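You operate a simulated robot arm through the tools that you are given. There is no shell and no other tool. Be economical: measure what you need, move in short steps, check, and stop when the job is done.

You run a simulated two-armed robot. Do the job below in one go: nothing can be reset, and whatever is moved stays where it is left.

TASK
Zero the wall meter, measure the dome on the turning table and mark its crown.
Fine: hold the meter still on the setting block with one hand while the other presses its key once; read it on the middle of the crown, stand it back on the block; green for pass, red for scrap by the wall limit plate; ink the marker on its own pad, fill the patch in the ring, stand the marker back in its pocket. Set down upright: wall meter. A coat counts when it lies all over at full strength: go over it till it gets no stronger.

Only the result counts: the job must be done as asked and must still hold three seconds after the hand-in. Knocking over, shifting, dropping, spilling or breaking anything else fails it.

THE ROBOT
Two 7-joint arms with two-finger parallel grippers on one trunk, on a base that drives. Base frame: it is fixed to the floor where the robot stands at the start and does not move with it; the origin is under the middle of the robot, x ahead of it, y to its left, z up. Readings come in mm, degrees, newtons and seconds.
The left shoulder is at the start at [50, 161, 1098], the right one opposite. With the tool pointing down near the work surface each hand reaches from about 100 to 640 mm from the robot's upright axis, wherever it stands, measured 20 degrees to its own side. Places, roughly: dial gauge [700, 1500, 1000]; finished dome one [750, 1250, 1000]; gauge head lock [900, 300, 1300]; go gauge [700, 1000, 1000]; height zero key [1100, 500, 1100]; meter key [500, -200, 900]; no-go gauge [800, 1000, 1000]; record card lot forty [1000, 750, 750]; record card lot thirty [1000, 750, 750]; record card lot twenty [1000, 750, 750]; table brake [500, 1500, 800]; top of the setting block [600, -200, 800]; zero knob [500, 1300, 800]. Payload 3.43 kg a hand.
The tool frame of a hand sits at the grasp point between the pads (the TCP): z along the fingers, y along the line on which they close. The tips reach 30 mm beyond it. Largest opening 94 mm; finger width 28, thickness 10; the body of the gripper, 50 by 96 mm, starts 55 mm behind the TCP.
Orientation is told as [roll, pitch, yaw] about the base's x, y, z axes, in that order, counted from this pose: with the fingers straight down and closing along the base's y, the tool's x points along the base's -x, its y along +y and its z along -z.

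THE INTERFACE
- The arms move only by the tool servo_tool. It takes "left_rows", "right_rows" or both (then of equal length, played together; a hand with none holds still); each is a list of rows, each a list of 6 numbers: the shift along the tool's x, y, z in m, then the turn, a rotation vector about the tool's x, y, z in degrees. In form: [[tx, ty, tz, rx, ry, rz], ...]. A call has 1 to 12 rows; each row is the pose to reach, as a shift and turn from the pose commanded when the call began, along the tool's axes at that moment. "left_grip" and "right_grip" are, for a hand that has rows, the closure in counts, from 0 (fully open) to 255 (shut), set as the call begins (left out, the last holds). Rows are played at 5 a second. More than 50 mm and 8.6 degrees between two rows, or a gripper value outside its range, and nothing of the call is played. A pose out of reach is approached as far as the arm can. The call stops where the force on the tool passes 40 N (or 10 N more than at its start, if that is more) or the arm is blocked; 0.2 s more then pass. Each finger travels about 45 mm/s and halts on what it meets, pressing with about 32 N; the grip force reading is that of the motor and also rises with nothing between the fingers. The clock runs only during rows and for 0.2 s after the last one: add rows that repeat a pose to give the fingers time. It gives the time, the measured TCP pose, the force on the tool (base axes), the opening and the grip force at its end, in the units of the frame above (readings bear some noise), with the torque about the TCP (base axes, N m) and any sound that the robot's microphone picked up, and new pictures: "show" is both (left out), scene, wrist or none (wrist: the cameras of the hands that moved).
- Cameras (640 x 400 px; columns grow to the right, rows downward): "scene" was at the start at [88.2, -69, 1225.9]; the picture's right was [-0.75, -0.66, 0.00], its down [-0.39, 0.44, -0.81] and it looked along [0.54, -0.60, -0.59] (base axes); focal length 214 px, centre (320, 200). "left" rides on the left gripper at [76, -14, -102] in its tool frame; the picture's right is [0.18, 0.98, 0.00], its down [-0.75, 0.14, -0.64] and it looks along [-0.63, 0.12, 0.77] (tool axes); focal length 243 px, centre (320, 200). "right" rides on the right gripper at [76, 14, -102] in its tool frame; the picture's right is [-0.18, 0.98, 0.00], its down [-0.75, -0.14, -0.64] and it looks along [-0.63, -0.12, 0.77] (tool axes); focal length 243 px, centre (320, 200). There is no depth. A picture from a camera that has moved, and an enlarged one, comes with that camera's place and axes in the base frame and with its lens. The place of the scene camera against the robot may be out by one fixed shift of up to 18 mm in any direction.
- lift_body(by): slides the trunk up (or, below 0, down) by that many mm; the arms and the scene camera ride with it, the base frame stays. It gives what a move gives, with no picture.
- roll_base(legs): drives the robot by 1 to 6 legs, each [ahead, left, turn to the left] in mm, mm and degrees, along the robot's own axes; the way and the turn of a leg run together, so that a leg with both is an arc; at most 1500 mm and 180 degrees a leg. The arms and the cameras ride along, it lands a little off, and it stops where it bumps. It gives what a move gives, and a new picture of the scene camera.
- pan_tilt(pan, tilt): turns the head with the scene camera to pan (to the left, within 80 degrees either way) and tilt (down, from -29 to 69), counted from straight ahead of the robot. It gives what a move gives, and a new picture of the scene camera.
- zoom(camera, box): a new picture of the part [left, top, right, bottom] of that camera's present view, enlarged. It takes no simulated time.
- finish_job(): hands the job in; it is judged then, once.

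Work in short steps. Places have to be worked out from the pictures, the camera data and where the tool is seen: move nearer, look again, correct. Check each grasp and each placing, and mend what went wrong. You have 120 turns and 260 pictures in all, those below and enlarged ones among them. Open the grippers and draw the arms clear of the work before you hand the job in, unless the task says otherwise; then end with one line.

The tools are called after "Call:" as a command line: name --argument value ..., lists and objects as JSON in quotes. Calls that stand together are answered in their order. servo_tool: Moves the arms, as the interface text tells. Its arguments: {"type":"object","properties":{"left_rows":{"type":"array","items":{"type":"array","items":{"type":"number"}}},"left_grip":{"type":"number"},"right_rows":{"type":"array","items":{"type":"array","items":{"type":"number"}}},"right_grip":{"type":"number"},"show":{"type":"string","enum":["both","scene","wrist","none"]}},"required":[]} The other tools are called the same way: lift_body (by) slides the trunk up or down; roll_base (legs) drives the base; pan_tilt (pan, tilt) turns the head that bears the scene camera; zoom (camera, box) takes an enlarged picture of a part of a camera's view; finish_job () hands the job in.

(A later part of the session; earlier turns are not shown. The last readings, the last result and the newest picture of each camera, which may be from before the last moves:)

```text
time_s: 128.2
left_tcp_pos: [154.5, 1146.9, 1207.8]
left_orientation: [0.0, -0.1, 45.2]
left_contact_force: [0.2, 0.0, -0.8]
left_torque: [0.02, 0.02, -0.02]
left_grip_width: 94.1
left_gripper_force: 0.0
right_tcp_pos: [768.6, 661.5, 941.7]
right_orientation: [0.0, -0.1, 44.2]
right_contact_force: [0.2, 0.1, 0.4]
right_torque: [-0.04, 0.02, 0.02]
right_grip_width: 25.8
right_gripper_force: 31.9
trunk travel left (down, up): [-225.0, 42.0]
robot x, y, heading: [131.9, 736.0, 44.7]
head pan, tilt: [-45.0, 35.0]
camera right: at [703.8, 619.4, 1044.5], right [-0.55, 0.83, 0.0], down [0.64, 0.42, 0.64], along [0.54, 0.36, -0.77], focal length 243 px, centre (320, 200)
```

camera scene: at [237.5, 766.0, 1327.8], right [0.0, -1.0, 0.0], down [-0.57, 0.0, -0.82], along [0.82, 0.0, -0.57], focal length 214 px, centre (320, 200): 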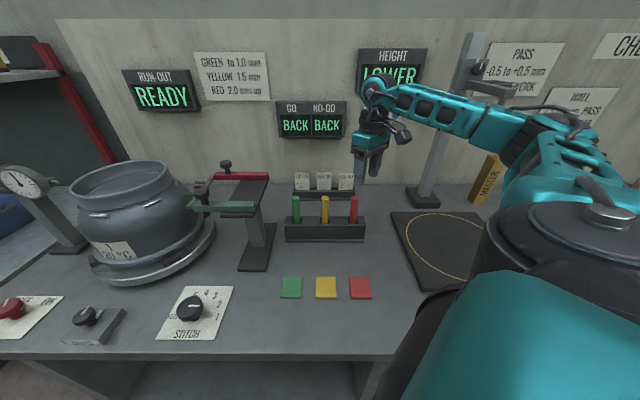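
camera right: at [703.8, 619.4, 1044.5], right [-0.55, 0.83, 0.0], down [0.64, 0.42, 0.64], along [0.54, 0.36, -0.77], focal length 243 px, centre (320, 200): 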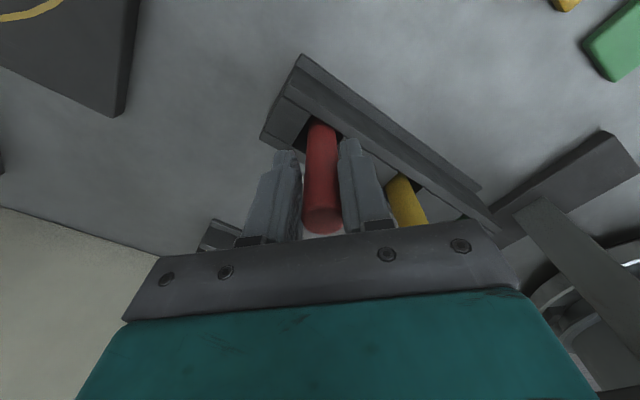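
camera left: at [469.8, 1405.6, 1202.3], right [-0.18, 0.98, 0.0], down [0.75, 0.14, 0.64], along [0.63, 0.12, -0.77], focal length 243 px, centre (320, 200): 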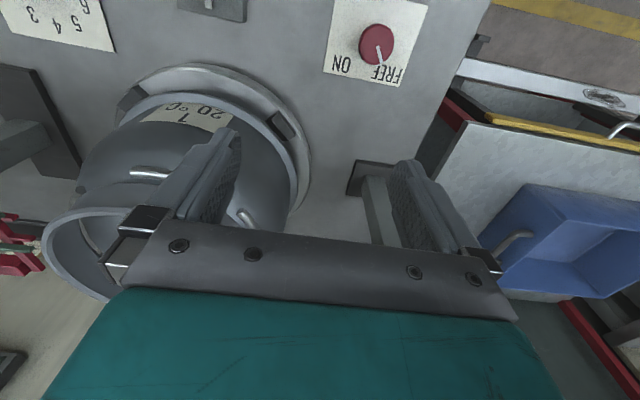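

Gripped (25.8 mm). Lift straight up.

Call:
servo_tool --right_rows '[[0, 0, -0.02, 0, 0, 0], [0, 0, -0.05, 0, 0, 0], [0, 0, -0.09, 0, 0, 0], [0, 0, -0.11, 0, 0, 0], [0, 0, -0.11, 0, 0, 0]]' --show "wrist"

Call:
zoom --camera "scene" --box '[290, 120, 420, 250]'

```text
time_s: 129.4
left_tcp_pos: [155.2, 1147.0, 1208.8]
left_orientation: [0.0, -0.1, 45.2]
left_contact_force: [0.4, -0.3, 0.6]
left_torque: [0.02, 0.0, 0.01]
left_grip_width: 94.1
left_gripper_force: 0.0
right_tcp_pos: [766.5, 658.7, 1051.9]
right_orientation: [0.0, 0.0, 44.4]
right_contact_force: [0.3, 0.4, -1.8]
right_torque: [-0.01, -0.02, 0.0]
right_grip_width: 25.7
right_gripper_force: 31.7
trunk travel left (down, up): [-225.0, 42.0]
robot x, y, heading: [133.7, 737.8, 45.3]
head pan, tilt: [-45.0, 35.0]
camera right: at [701.2, 616.7, 1154.7], right [-0.55, 0.83, 0.0], down [0.64, 0.42, 0.64], along [0.54, 0.36, -0.77], focal length 243 px, centre (320, 200)
```

right: 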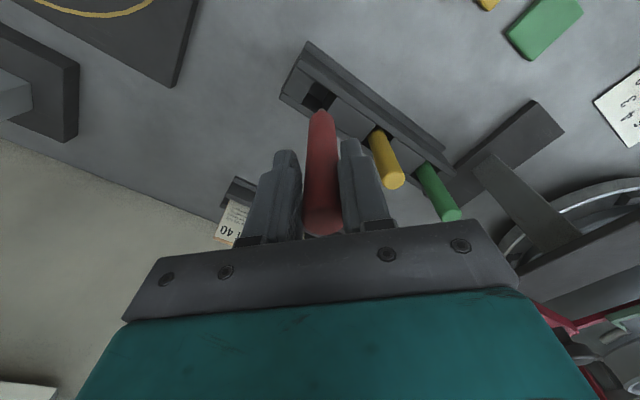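

```text
3.08 times, centred on (355, 185) of scene
camera zoom: at [236.7, 765.9, 1327.9], right [0.0, -1.0, 0.0], down [-0.57, 0.0, -0.82], along [0.82, 0.0, -0.57], focal length 660 px, centre (212, 246)
```

zoom: 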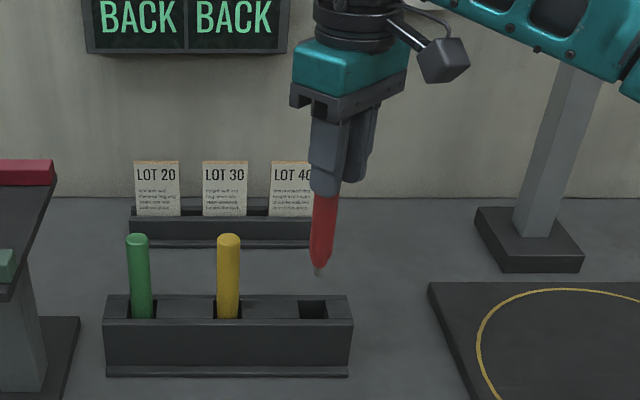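

Marker has a nib about 130 mm below TCP. Move over to the red pad (≈(577,660)) keeping height, then look.

Call:
servo_tool --right_rows '[[0.027, 0.0265, 0, 0, 0, 0], [0.054, 0.053, 0, 0, 0, 0], [0.082, 0.08, 0, 0, 0, 0], [0.109, 0.106, 0, 0, 0, 0], [0.136, 0.1326, 0, 0, 0, 0], [0.136, 0.1326, 0.03, 0, 0, 0], [0.136, 0.1326, 0.03, 0, 0, 0]]' --show "both"

Call:
zoom --camera "scene" --box '[300, 170, 460, 320]'

```text
time_s: 131.0
left_tcp_pos: [154.0, 1147.4, 1206.9]
left_orientation: [0.0, 0.0, 45.2]
left_contact_force: [0.5, -0.1, -0.2]
left_torque: [-0.03, 0.01, -0.02]
left_grip_width: 93.8
left_gripper_force: 0.1
right_tcp_pos: [577.8, 660.5, 1019.9]
right_orientation: [0.0, -0.1, 44.2]
right_contact_force: [1.1, 0.0, -0.1]
right_torque: [0.04, 0.02, 0.0]
right_grip_width: 25.9
right_gripper_force: 32.0
trunk travel left (down, up): [-225.0, 42.0]
robot x, y, heading: [131.0, 741.7, 45.0]
head pan, tilt: [-45.0, 35.0]
camera scene: at [236.3, 766.0, 1327.9], right [0.0, -1.0, 0.0], down [-0.57, 0.0, -0.82], along [0.82, 0.0, -0.57], focal length 214 px, centre (320, 200)
camera right: at [512.6, 617.5, 1122.3], right [-0.55, 0.83, 0.0], down [0.64, 0.42, 0.64], along [0.54, 0.36, -0.77], focal length 243 px, centre (320, 200)
```

scene: 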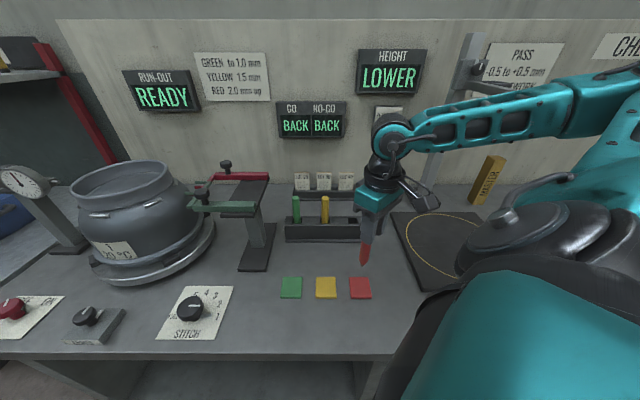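
right: 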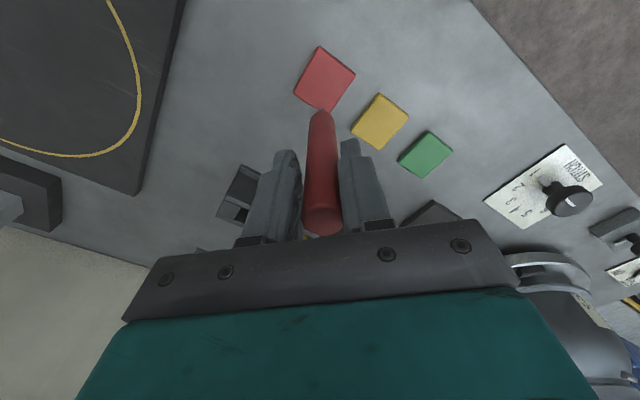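

```text
2.67 times, centred on (380, 245) of scene
camera zoom: at [236.3, 766.0, 1327.9], right [0.0, -1.0, 0.0], down [-0.57, 0.0, -0.82], along [0.82, 0.0, -0.57], focal length 572 px, centre (160, 80)
```

zoom: 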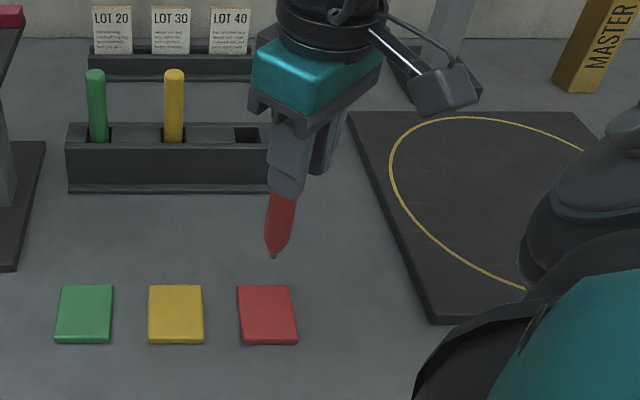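

Nib predicted right above the pad centre (575,665). Descend to ~10 mm above, then touch.

Call:
servo_tool --right_rows '[[-0.001, 0.0053, 0.03, 0, 0, 0], [-0.001, 0.0053, 0.06, 0, 0, 0], [-0.001, 0.0053, 0.07, 0, 0, 0], [-0.001, 0.0053, 0.07, 0, 0, 0]]' --show "wrist"

Call:
zoom --camera "scene" --box '[320, 220, 400, 320]'

```text
time_s: 132.0
left_tcp_pos: [155.2, 1146.5, 1207.6]
left_orientation: [0.0, -0.1, 45.1]
left_contact_force: [-0.1, 0.4, 0.0]
left_torque: [0.01, 0.02, 0.02]
left_grip_width: 94.2
left_gripper_force: 0.1
right_tcp_pos: [576.1, 665.1, 950.2]
right_orientation: [-0.1, -0.1, 44.2]
right_contact_force: [-0.2, 0.2, -1.3]
right_torque: [0.02, 0.0, -0.04]
right_grip_width: 25.8
right_gripper_force: 32.2
trunk travel left (down, up): [-225.0, 42.0]
robot x, y, heading: [129.8, 735.3, 45.3]
head pan, tilt: [-45.0, 35.0]
camera right: at [510.8, 622.7, 1053.2], right [-0.55, 0.83, 0.0], down [0.64, 0.42, 0.64], along [0.54, 0.36, -0.77], focal length 243 px, centre (320, 200)
```

right: 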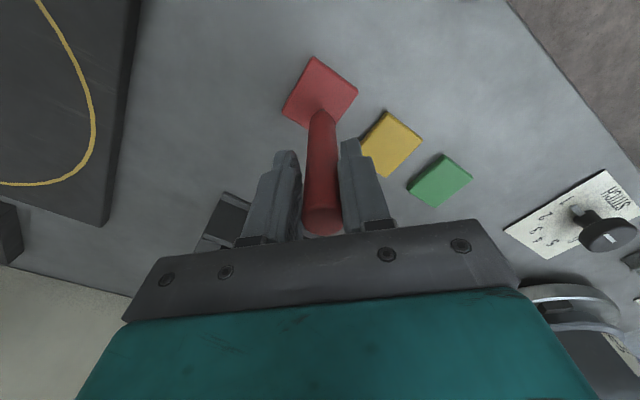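

```text
4.00 times, centred on (360, 270) of scene
camera zoom: at [236.6, 765.9, 1327.9], right [0.0, -1.0, 0.0], down [-0.57, 0.0, -0.82], along [0.82, 0.0, -0.57], focal length 858 px, centre (160, -80)
```

zoom: 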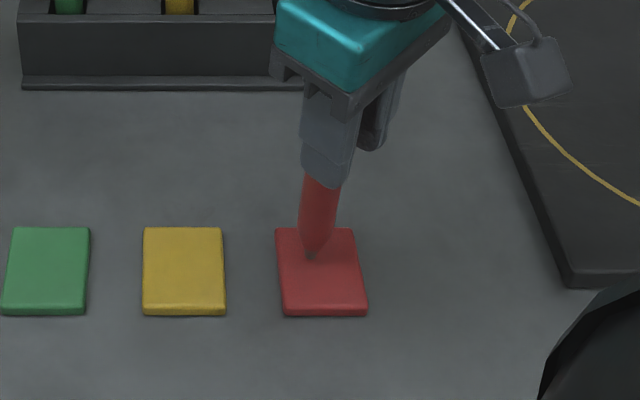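

Nib over pad. Descend gently to contact.

Call:
servo_tool --right_rows '[[0, 0, 0.005, 0, 0, 0], [0, 0, 0.009, 0, 0, 0], [0, 0, 0.012, 0, 0, 0], [0, 0, 0.012, 0, 0, 0]]' --show "none"

Call:
zoom --camera "scene" --box '[320, 220, 400, 320]'

```text
time_s: 133.0
left_tcp_pos: [153.7, 1147.4, 1207.4]
left_orientation: [-0.1, -0.1, 45.2]
left_contact_force: [0.2, -0.7, -0.1]
left_torque: [0.01, -0.03, 0.01]
left_grip_width: 94.2
left_gripper_force: 0.0
right_tcp_pos: [575.4, 666.3, 939.6]
right_orientation: [-0.2, -0.4, 44.3]
right_contact_force: [2.0, 0.7, 23.7]
right_torque: [0.27, -0.42, 0.0]
right_grip_width: 25.9
right_gripper_force: 32.2
trunk travel left (down, up): [-225.0, 42.0]
robot x, y, heading: [131.5, 740.6, 45.2]
head pan, tilt: [-45.0, 35.0]
```

```text
4.00 times, centred on (360, 270) of scene
camera zoom: at [235.0, 766.4, 1328.2], right [0.0, -1.0, 0.0], down [-0.57, 0.0, -0.82], along [0.82, 0.0, -0.57], focal length 858 px, centre (160, -80)
```

zoom: 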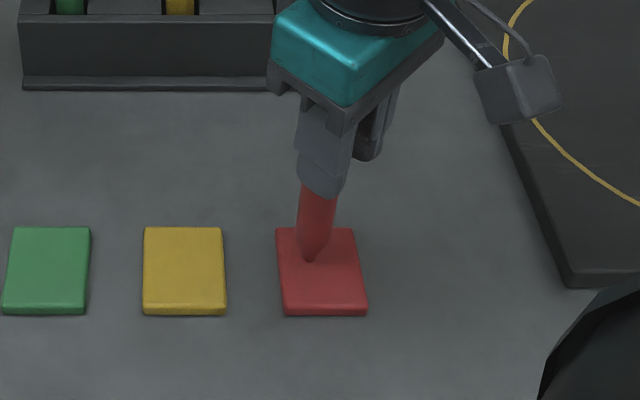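

Contact 24 N; ease off 1.3 mm and dwell, then lift and inspect the nib.

Call:
servo_tool --right_rows '[[0, 0, -0.0013, 0, 0, 0], [0, 0, -0.0013, 0, 0, 0], [0, 0, -0.0013, 0, 0, 0], [0, 0, -0.0013, 0, 0, 0], [0, 0, -0.0013, 0, 0, 0]]' --show "none"

Call:
servo_tool --right_rows '[[0, 0, -0.02, 0, 0, 0], [0, 0, -0.05, 0, 0, 0], [0, 0, -0.09, 0, 0, 0], [0, 0, -0.1, 0, 0, 0]]' --show "none"

Call:
zoom --camera "scene" --box '[340, 190, 400, 290]'

```text
time_s: 134.2
left_tcp_pos: [154.5, 1147.7, 1207.1]
left_orientation: [-0.1, 0.0, 45.2]
left_contact_force: [-0.2, 0.7, -0.2]
left_torque: [0.0, -0.02, -0.06]
left_grip_width: 94.1
left_gripper_force: 0.0
right_tcp_pos: [575.7, 663.5, 941.1]
right_orientation: [0.0, 0.0, 44.2]
right_contact_force: [0.6, 2.3, 5.6]
right_torque: [0.21, -0.11, 0.0]
right_grip_width: 25.8
right_gripper_force: 32.3
trunk travel left (down, up): [-225.0, 42.0]
robot x, y, heading: [130.2, 743.7, 45.4]
head pan, tilt: [-45.0, 35.0]
```

```text
time_s: 135.2
left_tcp_pos: [155.7, 1148.0, 1207.7]
left_orientation: [0.0, -0.1, 45.2]
left_contact_force: [0.1, -0.2, -0.6]
left_torque: [0.0, 0.02, -0.01]
left_grip_width: 94.3
left_gripper_force: 0.0
right_tcp_pos: [576.6, 664.4, 1041.6]
right_orientation: [0.1, -0.1, 44.4]
right_contact_force: [-0.1, 0.0, -0.2]
right_torque: [-0.03, -0.03, 0.04]
right_grip_width: 25.9
right_gripper_force: 32.4
trunk travel left (down, up): [-225.0, 42.0]
robot x, y, heading: [132.1, 738.7, 45.3]
head pan, tilt: [-45.0, 35.0]
```

```text
4.00 times, centred on (370, 240) of scene
camera zoom: at [236.7, 765.9, 1327.8], right [0.0, -1.0, 0.0], down [-0.57, 0.0, -0.82], along [0.82, 0.0, -0.57], focal length 858 px, centre (120, 40)
```

zoom: 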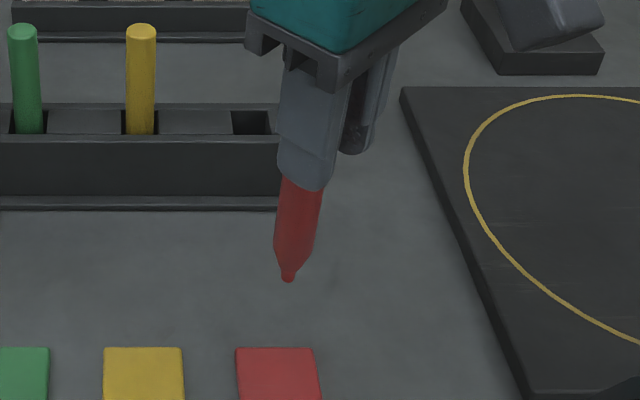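

Nib is inked red. Raise and retract the hand, raise the trunk, and drive to the vessel.

Call:
servo_tool --right_rows '[[0.01, 0.01, -0.035, 0, 0, 0], [0.02, 0.02, -0.075, 0, 0, 0], [0.035, 0.035, -0.11, 0, 0, 0], [0.053, 0.053, -0.14, 0, 0, 0], [0.0716, 0.0698, -0.16, 0, 0, 0]]' --show "none"

Call:
lift_body --by 40

Call:
roll_base --legs '[[-42, 42, 0], [436, 436, 0]]'

```text
time_s: 136.4
left_tcp_pos: [154.2, 1147.3, 1207.4]
left_orientation: [0.0, -0.1, 45.1]
left_contact_force: [-0.5, -0.7, 0.3]
left_torque: [0.0, -0.01, -0.01]
left_grip_width: 94.1
left_gripper_force: 0.1
right_tcp_pos: [476.0, 662.2, 1201.9]
right_orientation: [0.0, -0.1, 44.2]
right_contact_force: [-0.4, 0.4, -0.1]
right_torque: [0.02, -0.02, 0.03]
right_grip_width: 26.0
right_gripper_force: 31.4
trunk travel left (down, up): [-225.0, 42.0]
robot x, y, heading: [131.1, 741.3, 45.2]
head pan, tilt: [-45.0, 35.0]
```

```text
time_s: 137.2
left_tcp_pos: [153.9, 1146.7, 1247.5]
left_orientation: [0.0, 0.1, 45.2]
left_contact_force: [0.6, -0.3, -0.3]
left_torque: [0.02, 0.0, 0.01]
left_grip_width: 94.1
left_gripper_force: 0.0
right_tcp_pos: [477.0, 663.0, 1240.0]
right_orientation: [0.0, 0.0, 44.4]
right_contact_force: [0.7, 0.3, -0.9]
right_torque: [-0.03, 0.02, 0.01]
right_grip_width: 25.7
right_gripper_force: 32.5
trunk travel left (down, up): [-265.0, 2.0]
robot x, y, heading: [130.2, 743.0, 45.4]
head pan, tilt: [-45.0, 35.0]
```

```text
time_s: 142.2
left_tcp_pos: [110.5, 1765.9, 1246.9]
left_orientation: [0.1, -0.1, 44.8]
left_contact_force: [-0.5, 0.1, 0.6]
left_torque: [-0.02, 0.0, 0.02]
left_grip_width: 93.8
left_gripper_force: 0.0
right_tcp_pos: [430.0, 1279.2, 1241.9]
right_orientation: [0.1, 0.0, 44.0]
right_contact_force: [0.6, 0.3, -0.3]
right_torque: [0.01, 0.0, -0.02]
right_grip_width: 26.2
right_gripper_force: 32.2
trunk travel left (down, up): [-265.0, 2.0]
robot x, y, heading: [83.3, 1358.4, 44.9]
head pan, tilt: [-45.0, 35.0]
camera scene: at [190.5, 1383.9, 1367.9], right [0.0, -1.0, 0.0], down [-0.57, 0.0, -0.82], along [0.82, 0.0, -0.57], focal length 214 px, centre (320, 200)
```

scene: 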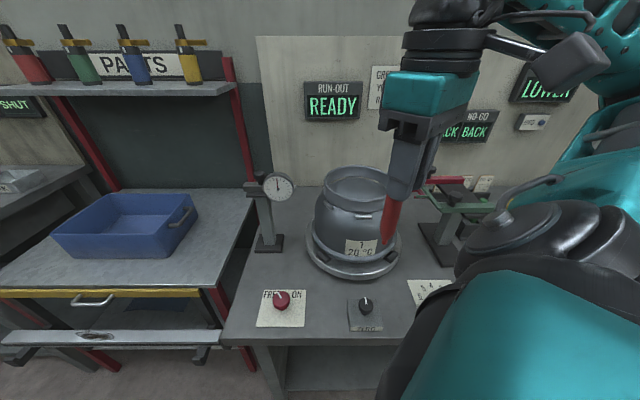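

I move the base 40 mm nearer and bring the hand so its camera looks into the ring (nib above rim).

Call:
roll_base --legs '[[28, -28, 0]]'

Call:
servo_tool --right_rows '[[-0.03, -0.03, 0, 0, 0, 0], [-0.06, -0.06, 0, 0, 0, 0], [-0.09, -0.09, 0, 0, 0, 0], [-0.12, -0.12, 0.01, 0, 0, 0], [-0.14, -0.14, 0.02, 0, 0, 0], [-0.15, -0.15, 0.03, 0, 0, 0], [-0.15, -0.15, 0.03, 0, 0, 0]]' --show "both"

Call:
zoom --camera "right" --box '[160, 0, 480, 200]'

```text
time_s: 143.1
left_tcp_pos: [151.7, 1765.4, 1247.6]
left_orientation: [0.0, 0.1, 44.8]
left_contact_force: [-0.1, 0.0, 0.2]
left_torque: [0.03, 0.04, -0.01]
left_grip_width: 94.1
left_gripper_force: 0.1
right_tcp_pos: [471.5, 1279.7, 1240.5]
right_orientation: [0.0, -0.1, 43.9]
right_contact_force: [0.4, 0.3, -0.8]
right_torque: [0.0, -0.01, 0.02]
right_grip_width: 26.1
right_gripper_force: 32.1
trunk travel left (down, up): [-265.0, 2.0]
robot x, y, heading: [125.9, 1353.8, 44.7]
head pan, tilt: [-45.0, 35.0]
camera scene: at [231.7, 1383.7, 1367.8], right [0.0, -1.0, 0.0], down [-0.57, 0.0, -0.82], along [0.82, 0.0, -0.57], focal length 214 px, centre (320, 200)
```

scene: 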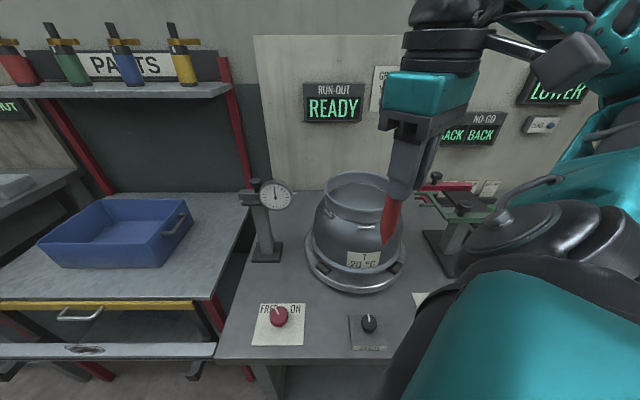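

```text
time_s: 144.7
left_tcp_pos: [151.1, 1767.1, 1247.4]
left_orientation: [-0.1, 0.0, 44.8]
left_contact_force: [-0.5, -0.3, 0.1]
left_torque: [0.02, 0.01, 0.0]
left_grip_width: 94.0
left_gripper_force: 0.1
right_tcp_pos: [685.6, 1273.2, 1211.6]
right_orientation: [-0.1, -0.1, 43.9]
right_contact_force: [0.8, -0.2, -0.4]
right_torque: [0.02, -0.02, 0.0]
right_grip_width: 25.8
right_gripper_force: 32.0
trunk travel left (down, up): [-265.0, 2.0]
robot x, y, heading: [128.2, 1355.8, 44.6]
head pan, tilt: [-45.0, 35.0]
camera scene: at [230.6, 1383.8, 1367.9], right [0.0, -1.0, 0.0], down [-0.57, 0.0, -0.82], along [0.82, 0.0, -0.57], focal length 214 px, centre (320, 200)
camera right: at [619.5, 1232.1, 1313.4], right [-0.55, 0.84, 0.0], down [0.64, 0.42, 0.64], along [0.54, 0.35, -0.77], focal length 243 px, centre (320, 200)
```

scene: 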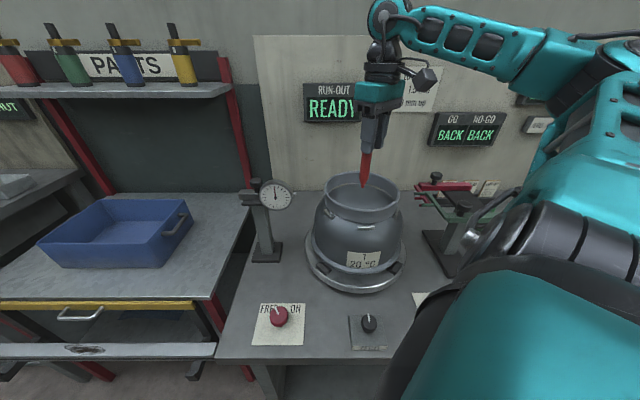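
right: 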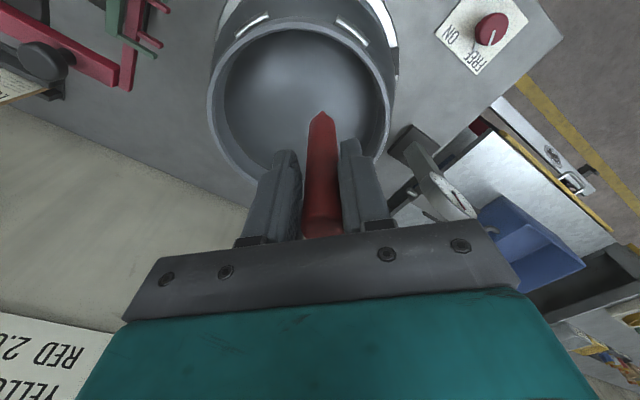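

```text
2.00 times, centred on (320, 100) of right
camera zoom: at [619.5, 1232.1, 1313.4], right [-0.55, 0.84, 0.0], down [0.64, 0.42, 0.64], along [0.54, 0.35, -0.77], focal length 485 px, centre (320, 400)
```

zoom: 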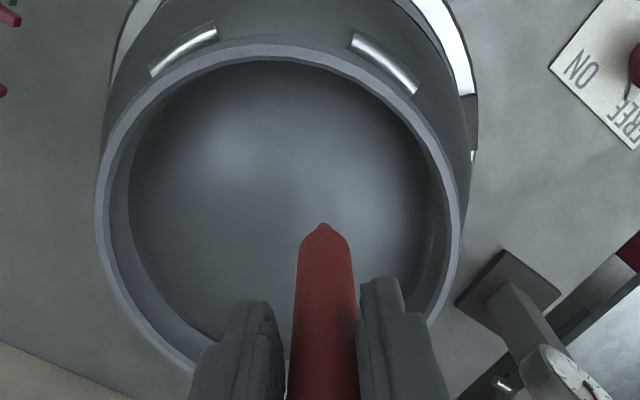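

Call:
zoom --camera "right" --box '[230, 30, 390, 130]'

Call:
zoom --camera "scene" --box '[320, 165, 410, 225]'

```text
4.00 times, centred on (310, 80) of right
camera zoom: at [619.5, 1232.1, 1313.4], right [-0.55, 0.84, 0.0], down [0.64, 0.42, 0.64], along [0.54, 0.35, -0.77], focal length 970 px, centre (360, 680)
```

zoom: 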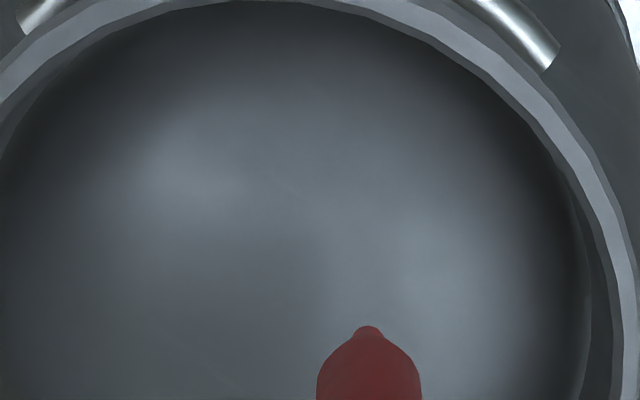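

```text
6.67 times, centred on (365, 195) of scene
camera zoom: at [230.6, 1383.8, 1367.9], right [0.0, -1.0, 0.0], down [-0.57, 0.0, -0.82], along [0.82, 0.0, -0.57], focal length 1430 px, centre (20, 233)
```

zoom: 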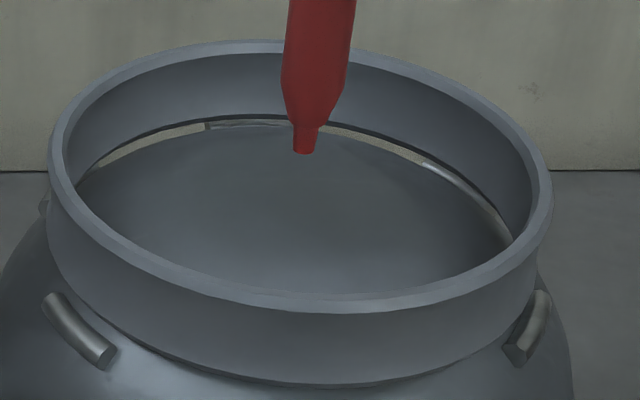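

No outline is visible; I'll touch the middle and see how ink appears. Move over the centre and descend to ~15 mm above.

Call:
servo_tool --right_rows '[[-0.0337, -0.0255, 0, 0, 0, 0], [-0.0337, -0.0255, 0.015, 0, 0, 0], [-0.0337, -0.0255, 0.0266, 0, 0, 0], [-0.0337, -0.0255, 0.0266, 0, 0, 0]]' --show "none"

Call:
servo_tool --right_rows '[[0, 0, 0.005, 0, 0, 0], [0, 0, 0.009, 0, 0, 0], [0, 0, 0.012, 0, 0, 0], [0, 0, 0.012, 0, 0, 0]]' --show "none"

Call:
zoom --camera "scene" --box '[320, 165, 410, 225]'

Call:
zoom --camera "right" --box '[160, 0, 480, 200]'

```text
time_s: 145.7
left_tcp_pos: [151.1, 1764.8, 1247.6]
left_orientation: [-0.1, -0.1, 44.8]
left_contact_force: [0.3, -1.1, 0.0]
left_torque: [0.0, 0.01, 0.0]
left_grip_width: 93.8
left_gripper_force: 0.1
right_tcp_pos: [725.1, 1281.0, 1184.6]
right_orientation: [-0.1, -0.1, 43.9]
right_contact_force: [-0.3, 0.7, 0.6]
right_torque: [-0.04, 0.01, 0.02]
right_grip_width: 25.8
right_gripper_force: 31.8
trunk travel left (down, up): [-265.0, 2.0]
robot x, y, heading: [126.5, 1358.2, 44.7]
head pan, tilt: [-45.0, 35.0]
```

```text
time_s: 146.7
left_tcp_pos: [151.0, 1764.8, 1248.0]
left_orientation: [0.0, -0.1, 44.8]
left_contact_force: [-0.2, 0.0, -0.4]
left_torque: [-0.01, -0.01, -0.04]
left_grip_width: 94.0
left_gripper_force: 0.2
right_tcp_pos: [723.5, 1281.6, 1172.8]
right_orientation: [0.2, -0.1, 43.9]
right_contact_force: [-0.2, 0.2, 0.1]
right_torque: [-0.01, 0.01, -0.02]
right_grip_width: 25.8
right_gripper_force: 31.8
trunk travel left (down, up): [-265.0, 2.0]
robot x, y, heading: [124.1, 1357.8, 44.9]
head pan, tilt: [-45.0, 35.0]
```

```text
6.67 times, centred on (365, 195) of scene
camera zoom: at [230.8, 1383.7, 1367.9], right [0.0, -1.0, 0.0], down [-0.57, 0.0, -0.82], along [0.82, 0.0, -0.57], focal length 1430 px, centre (20, 233)
```

zoom: 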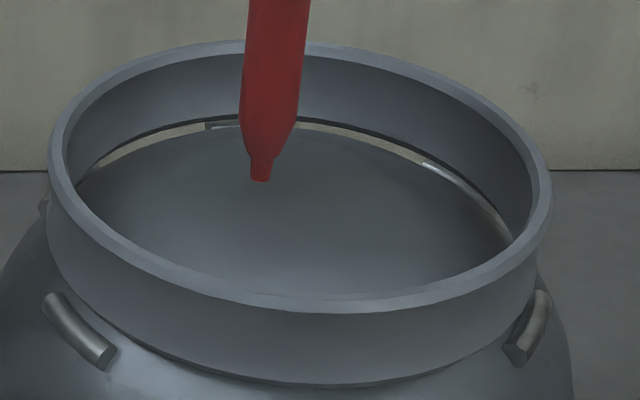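

```text
2.00 times, centred on (320, 100) of right
camera zoom: at [658.2, 1239.1, 1276.2], right [-0.55, 0.84, 0.0], down [0.64, 0.42, 0.64], along [0.54, 0.35, -0.77], focal length 485 px, centre (320, 400)
```

zoom: 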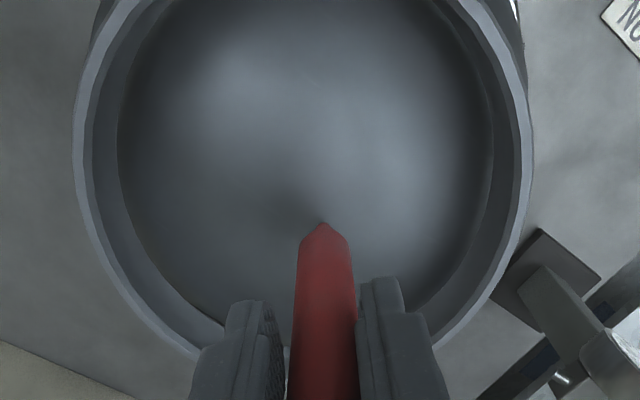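

Centre refit: (727,1272.5). Shift there and descend in small steps.

Call:
servo_tool --right_rows '[[0.0037, -0.0089, 0, 0, 0, 0], [0.0037, -0.0089, 0.002, 0, 0, 0], [0.0037, -0.0089, 0.004, 0, 0, 0], [0.0037, -0.0089, 0.004, 0, 0, 0]]' --show "none"

Call:
zoom --camera "scene" --box '[320, 165, 410, 225]'

```text
time_s: 147.7
left_tcp_pos: [151.9, 1765.5, 1247.0]
left_orientation: [-0.1, -0.1, 44.7]
left_contact_force: [0.4, 0.7, -0.7]
left_torque: [-0.04, 0.0, 0.03]
left_grip_width: 94.1
left_gripper_force: 0.0
right_tcp_pos: [727.2, 1270.5, 1169.8]
right_orientation: [-0.1, -0.3, 43.9]
right_contact_force: [0.0, 0.0, -0.4]
right_torque: [0.02, -0.01, 0.0]
right_grip_width: 25.9
right_gripper_force: 31.6
trunk travel left (down, up): [-265.0, 2.0]
robot x, y, heading: [126.1, 1361.2, 44.6]
head pan, tilt: [-45.0, 35.0]
```

```text
6.67 times, centred on (365, 195) of scene
camera zoom: at [230.8, 1383.8, 1367.9], right [0.0, -1.0, 0.0], down [-0.57, 0.0, -0.82], along [0.82, 0.0, -0.57], focal length 1430 px, centre (20, 233)
```

zoom: 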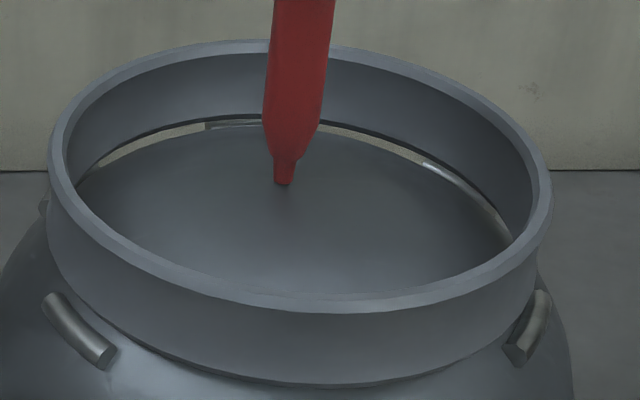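

Call:
servo_tool --right_rows '[[0, 0, 0.002, 0, 0, 0], [0, 0, 0.004, 0, 0, 0], [0, 0, 0.006, 0, 0, 0], [0, 0, 0.006, 0, 0, 0]]' --show "none"

Call:
zoom --camera "scene" --box '[320, 165, 410, 225]'

```text
time_s: 148.7
left_tcp_pos: [149.4, 1765.5, 1247.5]
left_orientation: [0.0, -0.2, 44.8]
left_contact_force: [0.3, 0.0, -0.2]
left_torque: [-0.01, 0.01, -0.02]
left_grip_width: 93.9
left_gripper_force: 0.1
right_tcp_pos: [725.9, 1272.7, 1165.8]
right_orientation: [-0.2, -0.6, 43.9]
right_contact_force: [0.8, -1.5, 24.7]
right_torque: [-0.04, -0.37, -0.02]
right_grip_width: 26.0
right_gripper_force: 31.9
trunk travel left (down, up): [-265.0, 2.0]
robot x, y, heading: [120.8, 1357.8, 44.9]
head pan, tilt: [-45.0, 35.0]
```

```text
6.67 times, centred on (365, 195) of scene
camera zoom: at [228.2, 1383.9, 1368.4], right [0.0, -1.0, 0.0], down [-0.57, 0.0, -0.82], along [0.82, 0.0, -0.57], focal length 1430 px, centre (20, 233)
```

zoom: 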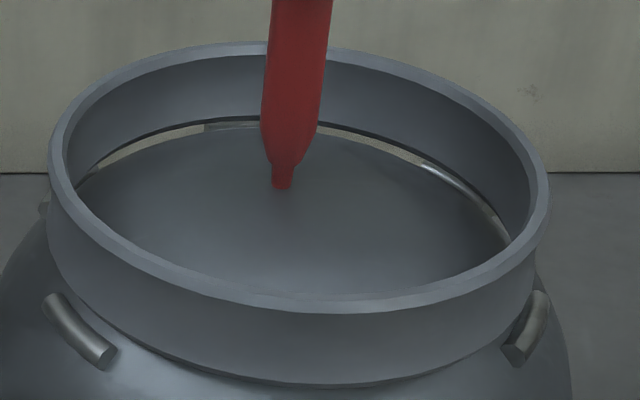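

Contact (25 N). I ease to light pressure and make a short stroke to see how the ink lays.

Call:
servo_tool --right_rows '[[0, 0, -0.0012, 0, 0, 0], [0.005, 0, -0.0012, 0, 0, 0], [0.01, 0, -0.0012, 0, 0, 0], [0.015, 0, -0.001, 0, 0, 0], [0.015, 0.004, -0.001, 0, 0, 0], [0.01, 0.004, -0.0012, 0, 0, 0], [0.0, 0.004, -0.0012, 0, 0, 0]]' --show "none"

Call:
zoom --camera "scene" --box '[320, 165, 410, 225]'

Call:
zoom --camera "right" --box '[160, 0, 480, 200]'

```text
time_s: 150.3
left_tcp_pos: [150.6, 1765.8, 1247.2]
left_orientation: [0.0, -0.1, 44.8]
left_contact_force: [-0.2, -0.1, -0.1]
left_torque: [-0.03, 0.0, 0.02]
left_grip_width: 94.2
left_gripper_force: 0.1
right_tcp_pos: [723.8, 1274.5, 1162.9]
right_orientation: [-0.1, 0.0, 44.0]
right_contact_force: [-2.0, -3.2, 8.5]
right_torque: [-0.23, 0.18, 0.0]
right_grip_width: 26.0
right_gripper_force: 32.4
trunk travel left (down, up): [-265.0, 2.0]
robot x, y, heading: [125.1, 1360.8, 44.6]
head pan, tilt: [-45.0, 35.0]
```

```text
6.67 times, centred on (365, 195) of scene
camera zoom: at [229.3, 1383.7, 1368.0], right [0.0, -1.0, 0.0], down [-0.57, 0.0, -0.82], along [0.82, 0.0, -0.57], focal length 1430 px, centre (20, 233)
```

zoom: 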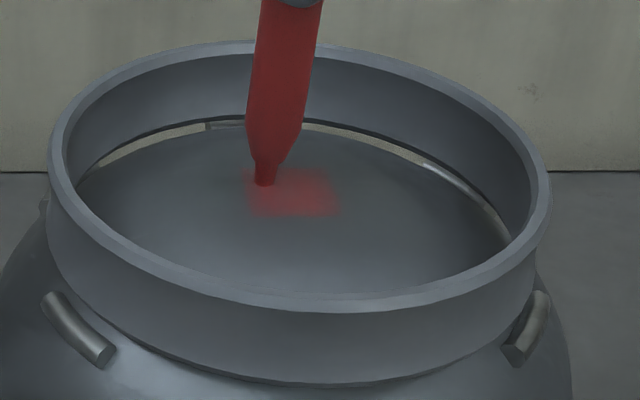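

```text
2.00 times, centred on (320, 100) of right
camera zoom: at [658.3, 1232.1, 1266.9], right [-0.55, 0.84, 0.0], down [0.64, 0.42, 0.64], along [0.54, 0.35, -0.77], focal length 485 px, centre (320, 400)
```

zoom: 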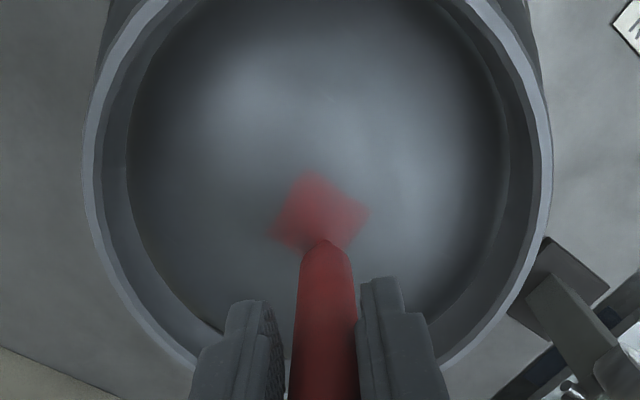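

The ink is clipped to a square patch (~36 mm, aligned with the base axes) centred about 5–8 mm toward −x,−y from the nib. I raster across it, following the dome's drop.

Call:
servo_tool --right_rows '[[0.02896, -0.00197, 0.0012, 0, 0, 0], [0.02272, 0.00451, 0.0007, 0, 0, 0], [0.01578, 0.01172, 0.0007, 0, 0, 0], [0.00954, 0.0182, 0.0012, 0, 0, 0], [0.00306, 0.01196, 0.0007, 0, 0, 0], [0.0093, 0.00548, 0.0001, 0, 0, 0], [0.01624, -0.00173, 0.0001, 0, 0, 0], [0.02248, -0.00821, 0.0007, 0, 0, 0], [0.01527, -0.01514, 0.0007, 0, 0, 0], [0.00903, -0.00866, 0.0001, 0, 0, 0], [0.00209, -0.00145, 0.0001, 0, 0, 0], [-0.00415, 0.00503, 0.0007, 0, 0, 0]]' --show "none"

Call:
zoom --camera "scene" --box '[320, 165, 410, 225]'

Call:
zoom --camera "right" --box '[230, 50, 390, 150]'

```text
time_s: 152.9
left_tcp_pos: [151.1, 1765.7, 1247.8]
left_orientation: [0.0, -0.2, 44.7]
left_contact_force: [-0.7, 0.2, 0.3]
left_torque: [-0.01, 0.0, 0.0]
left_grip_width: 94.3
left_gripper_force: 0.1
right_tcp_pos: [723.4, 1279.7, 1164.6]
right_orientation: [0.0, -0.1, 44.0]
right_contact_force: [-0.2, 0.5, -0.5]
right_torque: [-0.04, 0.01, 0.0]
right_grip_width: 25.8
right_gripper_force: 31.2
trunk travel left (down, up): [-265.0, 2.0]
robot x, y, heading: [124.7, 1360.7, 45.0]
head pan, tilt: [-45.0, 35.0]
```

```text
6.67 times, centred on (365, 195) of scene
camera zoom: at [230.7, 1384.0, 1367.9], right [0.0, -1.0, 0.0], down [-0.57, 0.0, -0.82], along [0.82, 0.0, -0.57], focal length 1430 px, centre (20, 233)
```

zoom: 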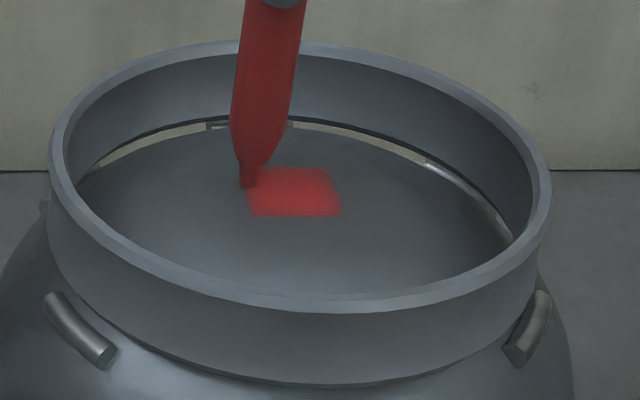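

```text
4.00 times, centred on (310, 100) of right
camera zoom: at [657.2, 1239.0, 1266.9], right [-0.55, 0.84, 0.0], down [0.64, 0.42, 0.64], along [0.54, 0.35, -0.77], focal length 970 px, centre (360, 600)
```

zoom: 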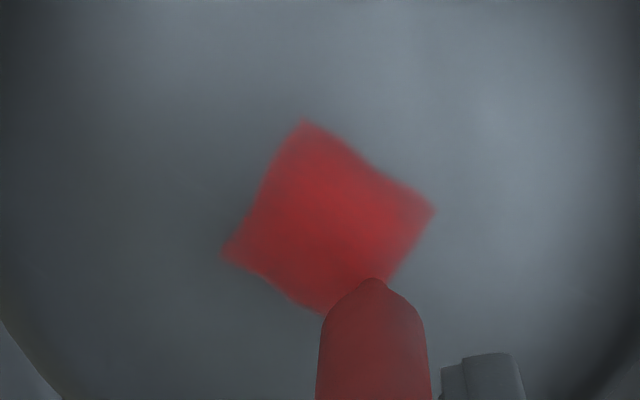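

Good coverage so far; the nib ended past one corner. Second pass with corrected centre, slightly deeper.

Call:
servo_tool --right_rows '[[-0.00297, -0.00772, 0.0022, 0, 0, 0], [0.00465, -0.01565, 0.0014, 0, 0, 0], [0.01159, -0.02285, 0.0014, 0, 0, 0], [0.01922, -0.03078, 0.0022, 0, 0, 0], [0.02498, -0.02523, 0.0016, 0, 0, 0], [0.01735, -0.0173, 0.0008, 0, 0, 0], [0.01041, -0.0101, 0.0008, 0, 0, 0], [0.00279, -0.00217, 0.0016, 0, 0, 0], [0.00856, 0.00337, 0.00135, 0, 0, 0], [0.01618, -0.00456, 0.0006, 0, 0, 0], [0.02312, -0.01176, 0.0006, 0, 0, 0], [0.03075, -0.01969, 0.00135, 0, 0, 0]]' --show "none"

Call:
zoom --camera "scene" --box '[320, 165, 410, 225]'

Call:
zoom --camera "right" --box '[230, 50, 390, 150]'

```text
time_s: 155.5
left_tcp_pos: [150.9, 1766.9, 1246.5]
left_orientation: [-0.2, 0.0, 44.7]
left_contact_force: [0.1, 0.2, -0.1]
left_torque: [0.0, 0.01, -0.02]
left_grip_width: 93.9
left_gripper_force: 0.1
right_tcp_pos: [714.5, 1246.5, 1163.3]
right_orientation: [0.0, -0.2, 44.0]
right_contact_force: [1.4, 2.4, 8.9]
right_torque: [0.41, -0.13, 0.02]
right_grip_width: 26.1
right_gripper_force: 32.0
trunk travel left (down, up): [-265.0, 2.0]
robot x, y, heading: [123.1, 1360.2, 44.6]
head pan, tilt: [-45.0, 35.0]
```

```text
6.67 times, centred on (365, 195) of scene
camera zoom: at [229.9, 1384.1, 1368.0], right [0.0, -1.0, 0.0], down [-0.57, 0.0, -0.82], along [0.82, 0.0, -0.57], focal length 1430 px, centre (20, 233)
```

zoom: 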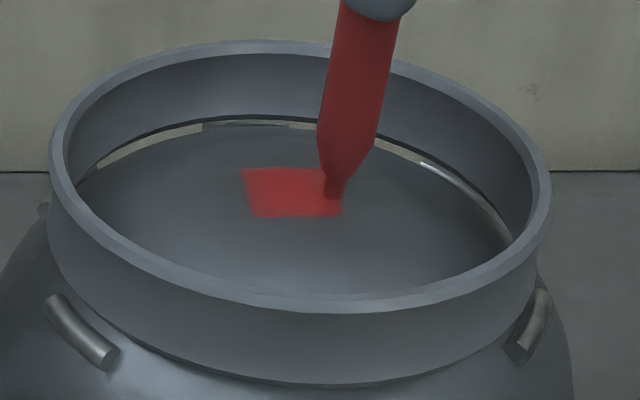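

```text
4.00 times, centred on (310, 100) of right
camera zoom: at [648.4, 1204.7, 1265.9], right [-0.55, 0.84, 0.0], down [0.64, 0.42, 0.65], along [0.54, 0.35, -0.76], focal length 970 px, centre (360, 600)
```

zoom: 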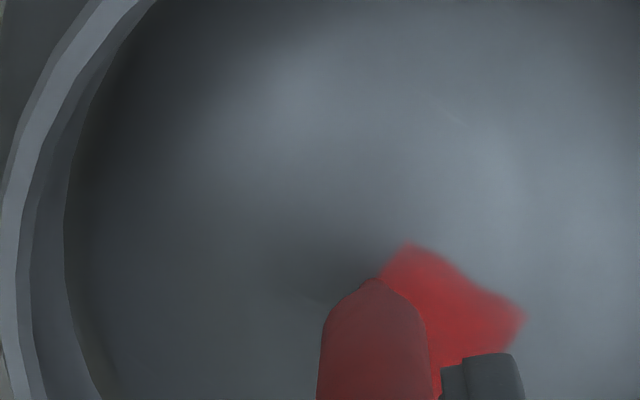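

Now the remaining near side (−x) lines.

Call:
servo_tool --right_rows '[[0.00649, 0.00624, 0.0003, 0, 0, 0], [-0.00114, 0.01417, -0.0005, 0, 0, 0], [-0.00946, 0.02281, -0.0005, 0, 0, 0], [-0.01709, 0.03074, 0.0003, 0, 0, 0], [-0.01133, 0.03629, 0.001, 0, 0, 0], [-0.0037, 0.02836, 0.0002, 0, 0, 0], [0.00462, 0.01972, 0.0002, 0, 0, 0], [0.01225, 0.01179, 0.001, 0, 0, 0], [0.00937, 0.00901, 0.0006, 0, 0, 0], [0.00174, 0.01694, -0.0002, 0, 0, 0], [-0.00658, 0.02558, -0.0002, 0, 0, 0], [-0.01421, 0.03351, 0.0006, 0, 0, 0]]' --show "none"

Call:
zoom --camera "scene" --box '[345, 180, 385, 205]'

Call:
zoom --camera "right" --box '[230, 50, 390, 150]'

```text
time_s: 158.1
left_tcp_pos: [150.9, 1765.0, 1247.3]
left_orientation: [-0.2, -0.1, 44.8]
left_contact_force: [0.6, -1.1, 0.6]
left_torque: [0.01, 0.01, 0.04]
left_grip_width: 94.1
left_gripper_force: 0.0
right_tcp_pos: [701.8, 1278.1, 1162.5]
right_orientation: [-0.1, -0.2, 44.0]
right_contact_force: [0.0, -1.6, 6.4]
right_torque: [-0.17, -0.04, -0.04]
right_grip_width: 25.4
right_gripper_force: 31.9
right hand out of reach, approached as far as the arm can: row 8
trunk travel left (down, up): [-265.0, 2.0]
robot x, y, heading: [122.9, 1357.8, 44.7]
head pan, tilt: [-45.0, 35.0]
```

```text
16.00 times, centred on (365, 192) of scene
camera zoom: at [229.9, 1383.7, 1368.0], right [0.0, -1.0, 0.0], down [-0.57, 0.0, -0.82], along [0.82, 0.0, -0.57], focal length 3432 px, centre (-400, 320)
```

zoom: 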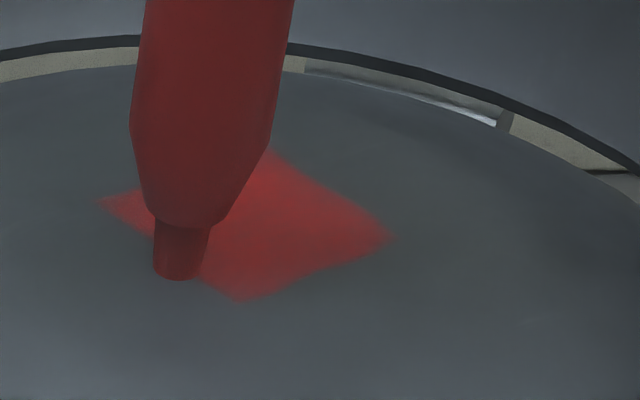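

```text
4.00 times, centred on (310, 100) of right
camera zoom: at [635.9, 1236.5, 1265.4], right [-0.55, 0.84, 0.0], down [0.64, 0.42, 0.64], along [0.54, 0.35, -0.77], focal length 970 px, centre (360, 600)
```

zoom: 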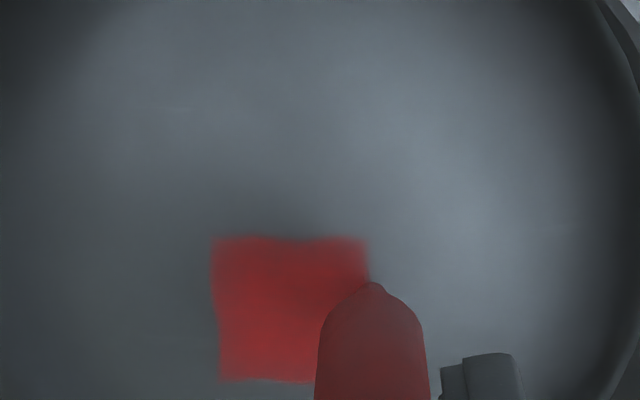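

The turntable rotated ~45° from drag (patch now turned), but coverage looks strong. I lift off and look at the whole patch.

Call:
servo_tool --right_rows '[[0, 0, -0.02, 0, 0, 0], [0.02, 0, -0.04, 0, 0, 0], [0.05, 0, -0.05, 0, 0, 0], [0.05, 0, -0.05, 0, 0, 0]]' --show "none"

Call:
zoom --camera "right" --box '[240, 70, 400, 170]'

Call:
zoom --camera "scene" --box '[345, 180, 385, 205]'

```text
time_s: 159.1
left_tcp_pos: [151.3, 1764.8, 1247.5]
left_orientation: [-0.1, -0.2, 44.8]
left_contact_force: [-0.1, 0.0, 0.1]
left_torque: [0.01, -0.06, -0.01]
left_grip_width: 93.9
left_gripper_force: 0.0
right_tcp_pos: [664.2, 1242.4, 1208.3]
right_orientation: [-0.1, -0.1, 44.0]
right_contact_force: [-0.1, 0.2, -0.8]
right_torque: [0.01, -0.01, 0.01]
right_grip_width: 25.9
right_gripper_force: 32.3
trunk travel left (down, up): [-265.0, 2.0]
robot x, y, heading: [123.9, 1357.7, 44.8]
head pan, tilt: [-45.0, 35.0]
```

```text
4.00 times, centred on (320, 120) of right
camera zoom: at [598.1, 1200.9, 1311.1], right [-0.55, 0.83, 0.0], down [0.64, 0.42, 0.64], along [0.54, 0.35, -0.77], focal length 970 px, centre (320, 520)
```

zoom: 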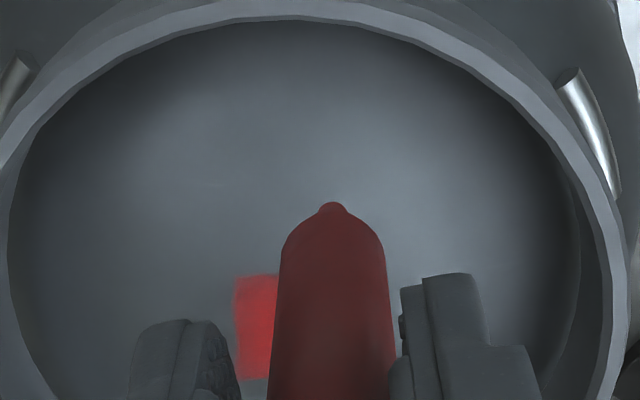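

```text
16.00 times, centred on (365, 192) of scene
camera zoom: at [230.0, 1383.1, 1368.0], right [0.0, -1.0, 0.0], down [-0.57, 0.0, -0.82], along [0.82, 0.0, -0.57], focal length 3432 px, centre (-400, 320)
```

zoom: 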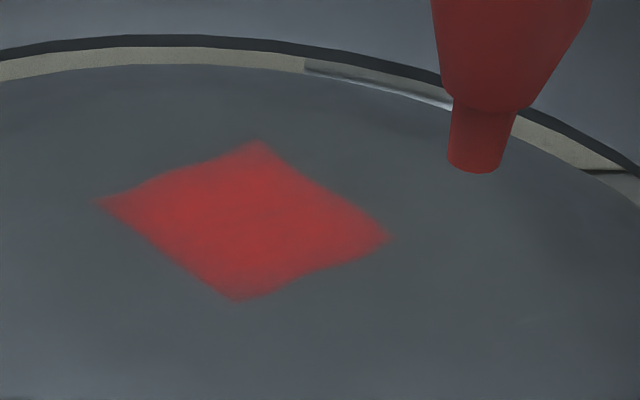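

Call:
zoom --camera "scene" --box '[320, 165, 410, 225]'

Call:
zoom --camera "scene" --box '[230, 150, 430, 350]'

```text
6.67 times, centred on (365, 195) of scene
camera zoom: at [230.0, 1383.1, 1368.0], right [0.0, -1.0, 0.0], down [-0.57, 0.0, -0.82], along [0.82, 0.0, -0.57], focal length 1430 px, centre (20, 233)
```

zoom: 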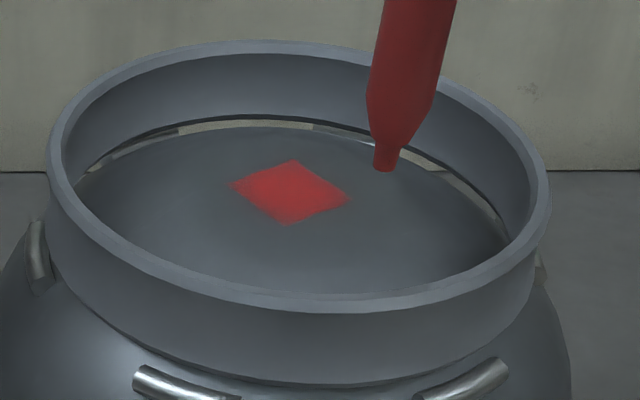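

```text
2.00 times, centred on (330, 250) of scene
camera zoom: at [230.0, 1383.1, 1368.0], right [0.0, -1.0, 0.0], down [-0.57, 0.0, -0.82], along [0.82, 0.0, -0.57], focal length 429 px, centre (300, 100)
```

zoom: 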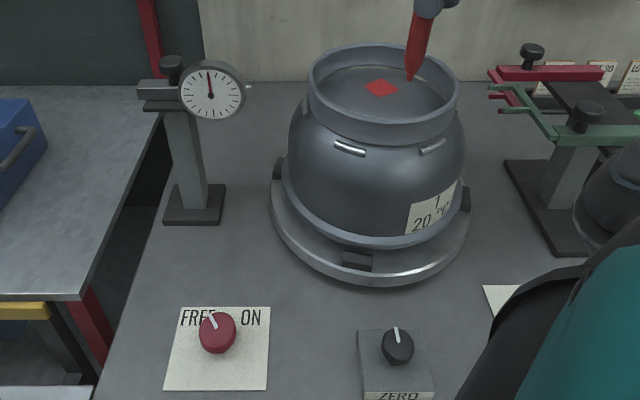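

The vessel itself hasn't shifted, only rotated. I'll now use radial strokes (no torque). First come over the centre and touch down.

Call:
servo_tool --right_rows '[[-0.0264, -0.0097, 0.01, 0, 0, 0], [-0.0528, -0.01945, 0.03, 0, 0, 0], [-0.0528, -0.01945, 0.041, 0, 0, 0], [-0.0528, -0.01945, 0.0443, 0, 0, 0], [-0.0528, -0.01945, 0.0443, 0, 0, 0]]' --show "none"

Call:
zoom --camera "scene" --box '[320, 165, 410, 225]'

```text
time_s: 160.3
left_tcp_pos: [151.5, 1765.1, 1247.5]
left_orientation: [0.0, -0.1, 44.8]
left_contact_force: [1.0, 0.5, 1.0]
left_torque: [0.02, 0.02, 0.0]
left_grip_width: 93.9
left_gripper_force: 0.0
right_tcp_pos: [719.0, 1265.2, 1166.5]
right_orientation: [0.0, -0.1, 43.9]
right_contact_force: [-0.3, -0.7, -0.3]
right_torque: [0.01, -0.01, -0.01]
right_grip_width: 26.0
right_gripper_force: 32.2
trunk travel left (down, up): [-265.0, 2.0]
robot x, y, heading: [126.9, 1361.1, 44.7]
head pan, tilt: [-45.0, 35.0]
```

```text
6.67 times, centred on (365, 195) of scene
camera zoom: at [230.6, 1383.5, 1367.9], right [0.0, -1.0, 0.0], down [-0.57, 0.0, -0.82], along [0.82, 0.0, -0.57], focal length 1430 px, centre (20, 233)
```

zoom: 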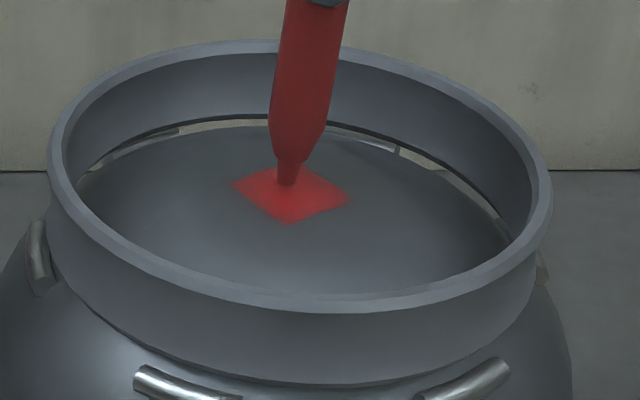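

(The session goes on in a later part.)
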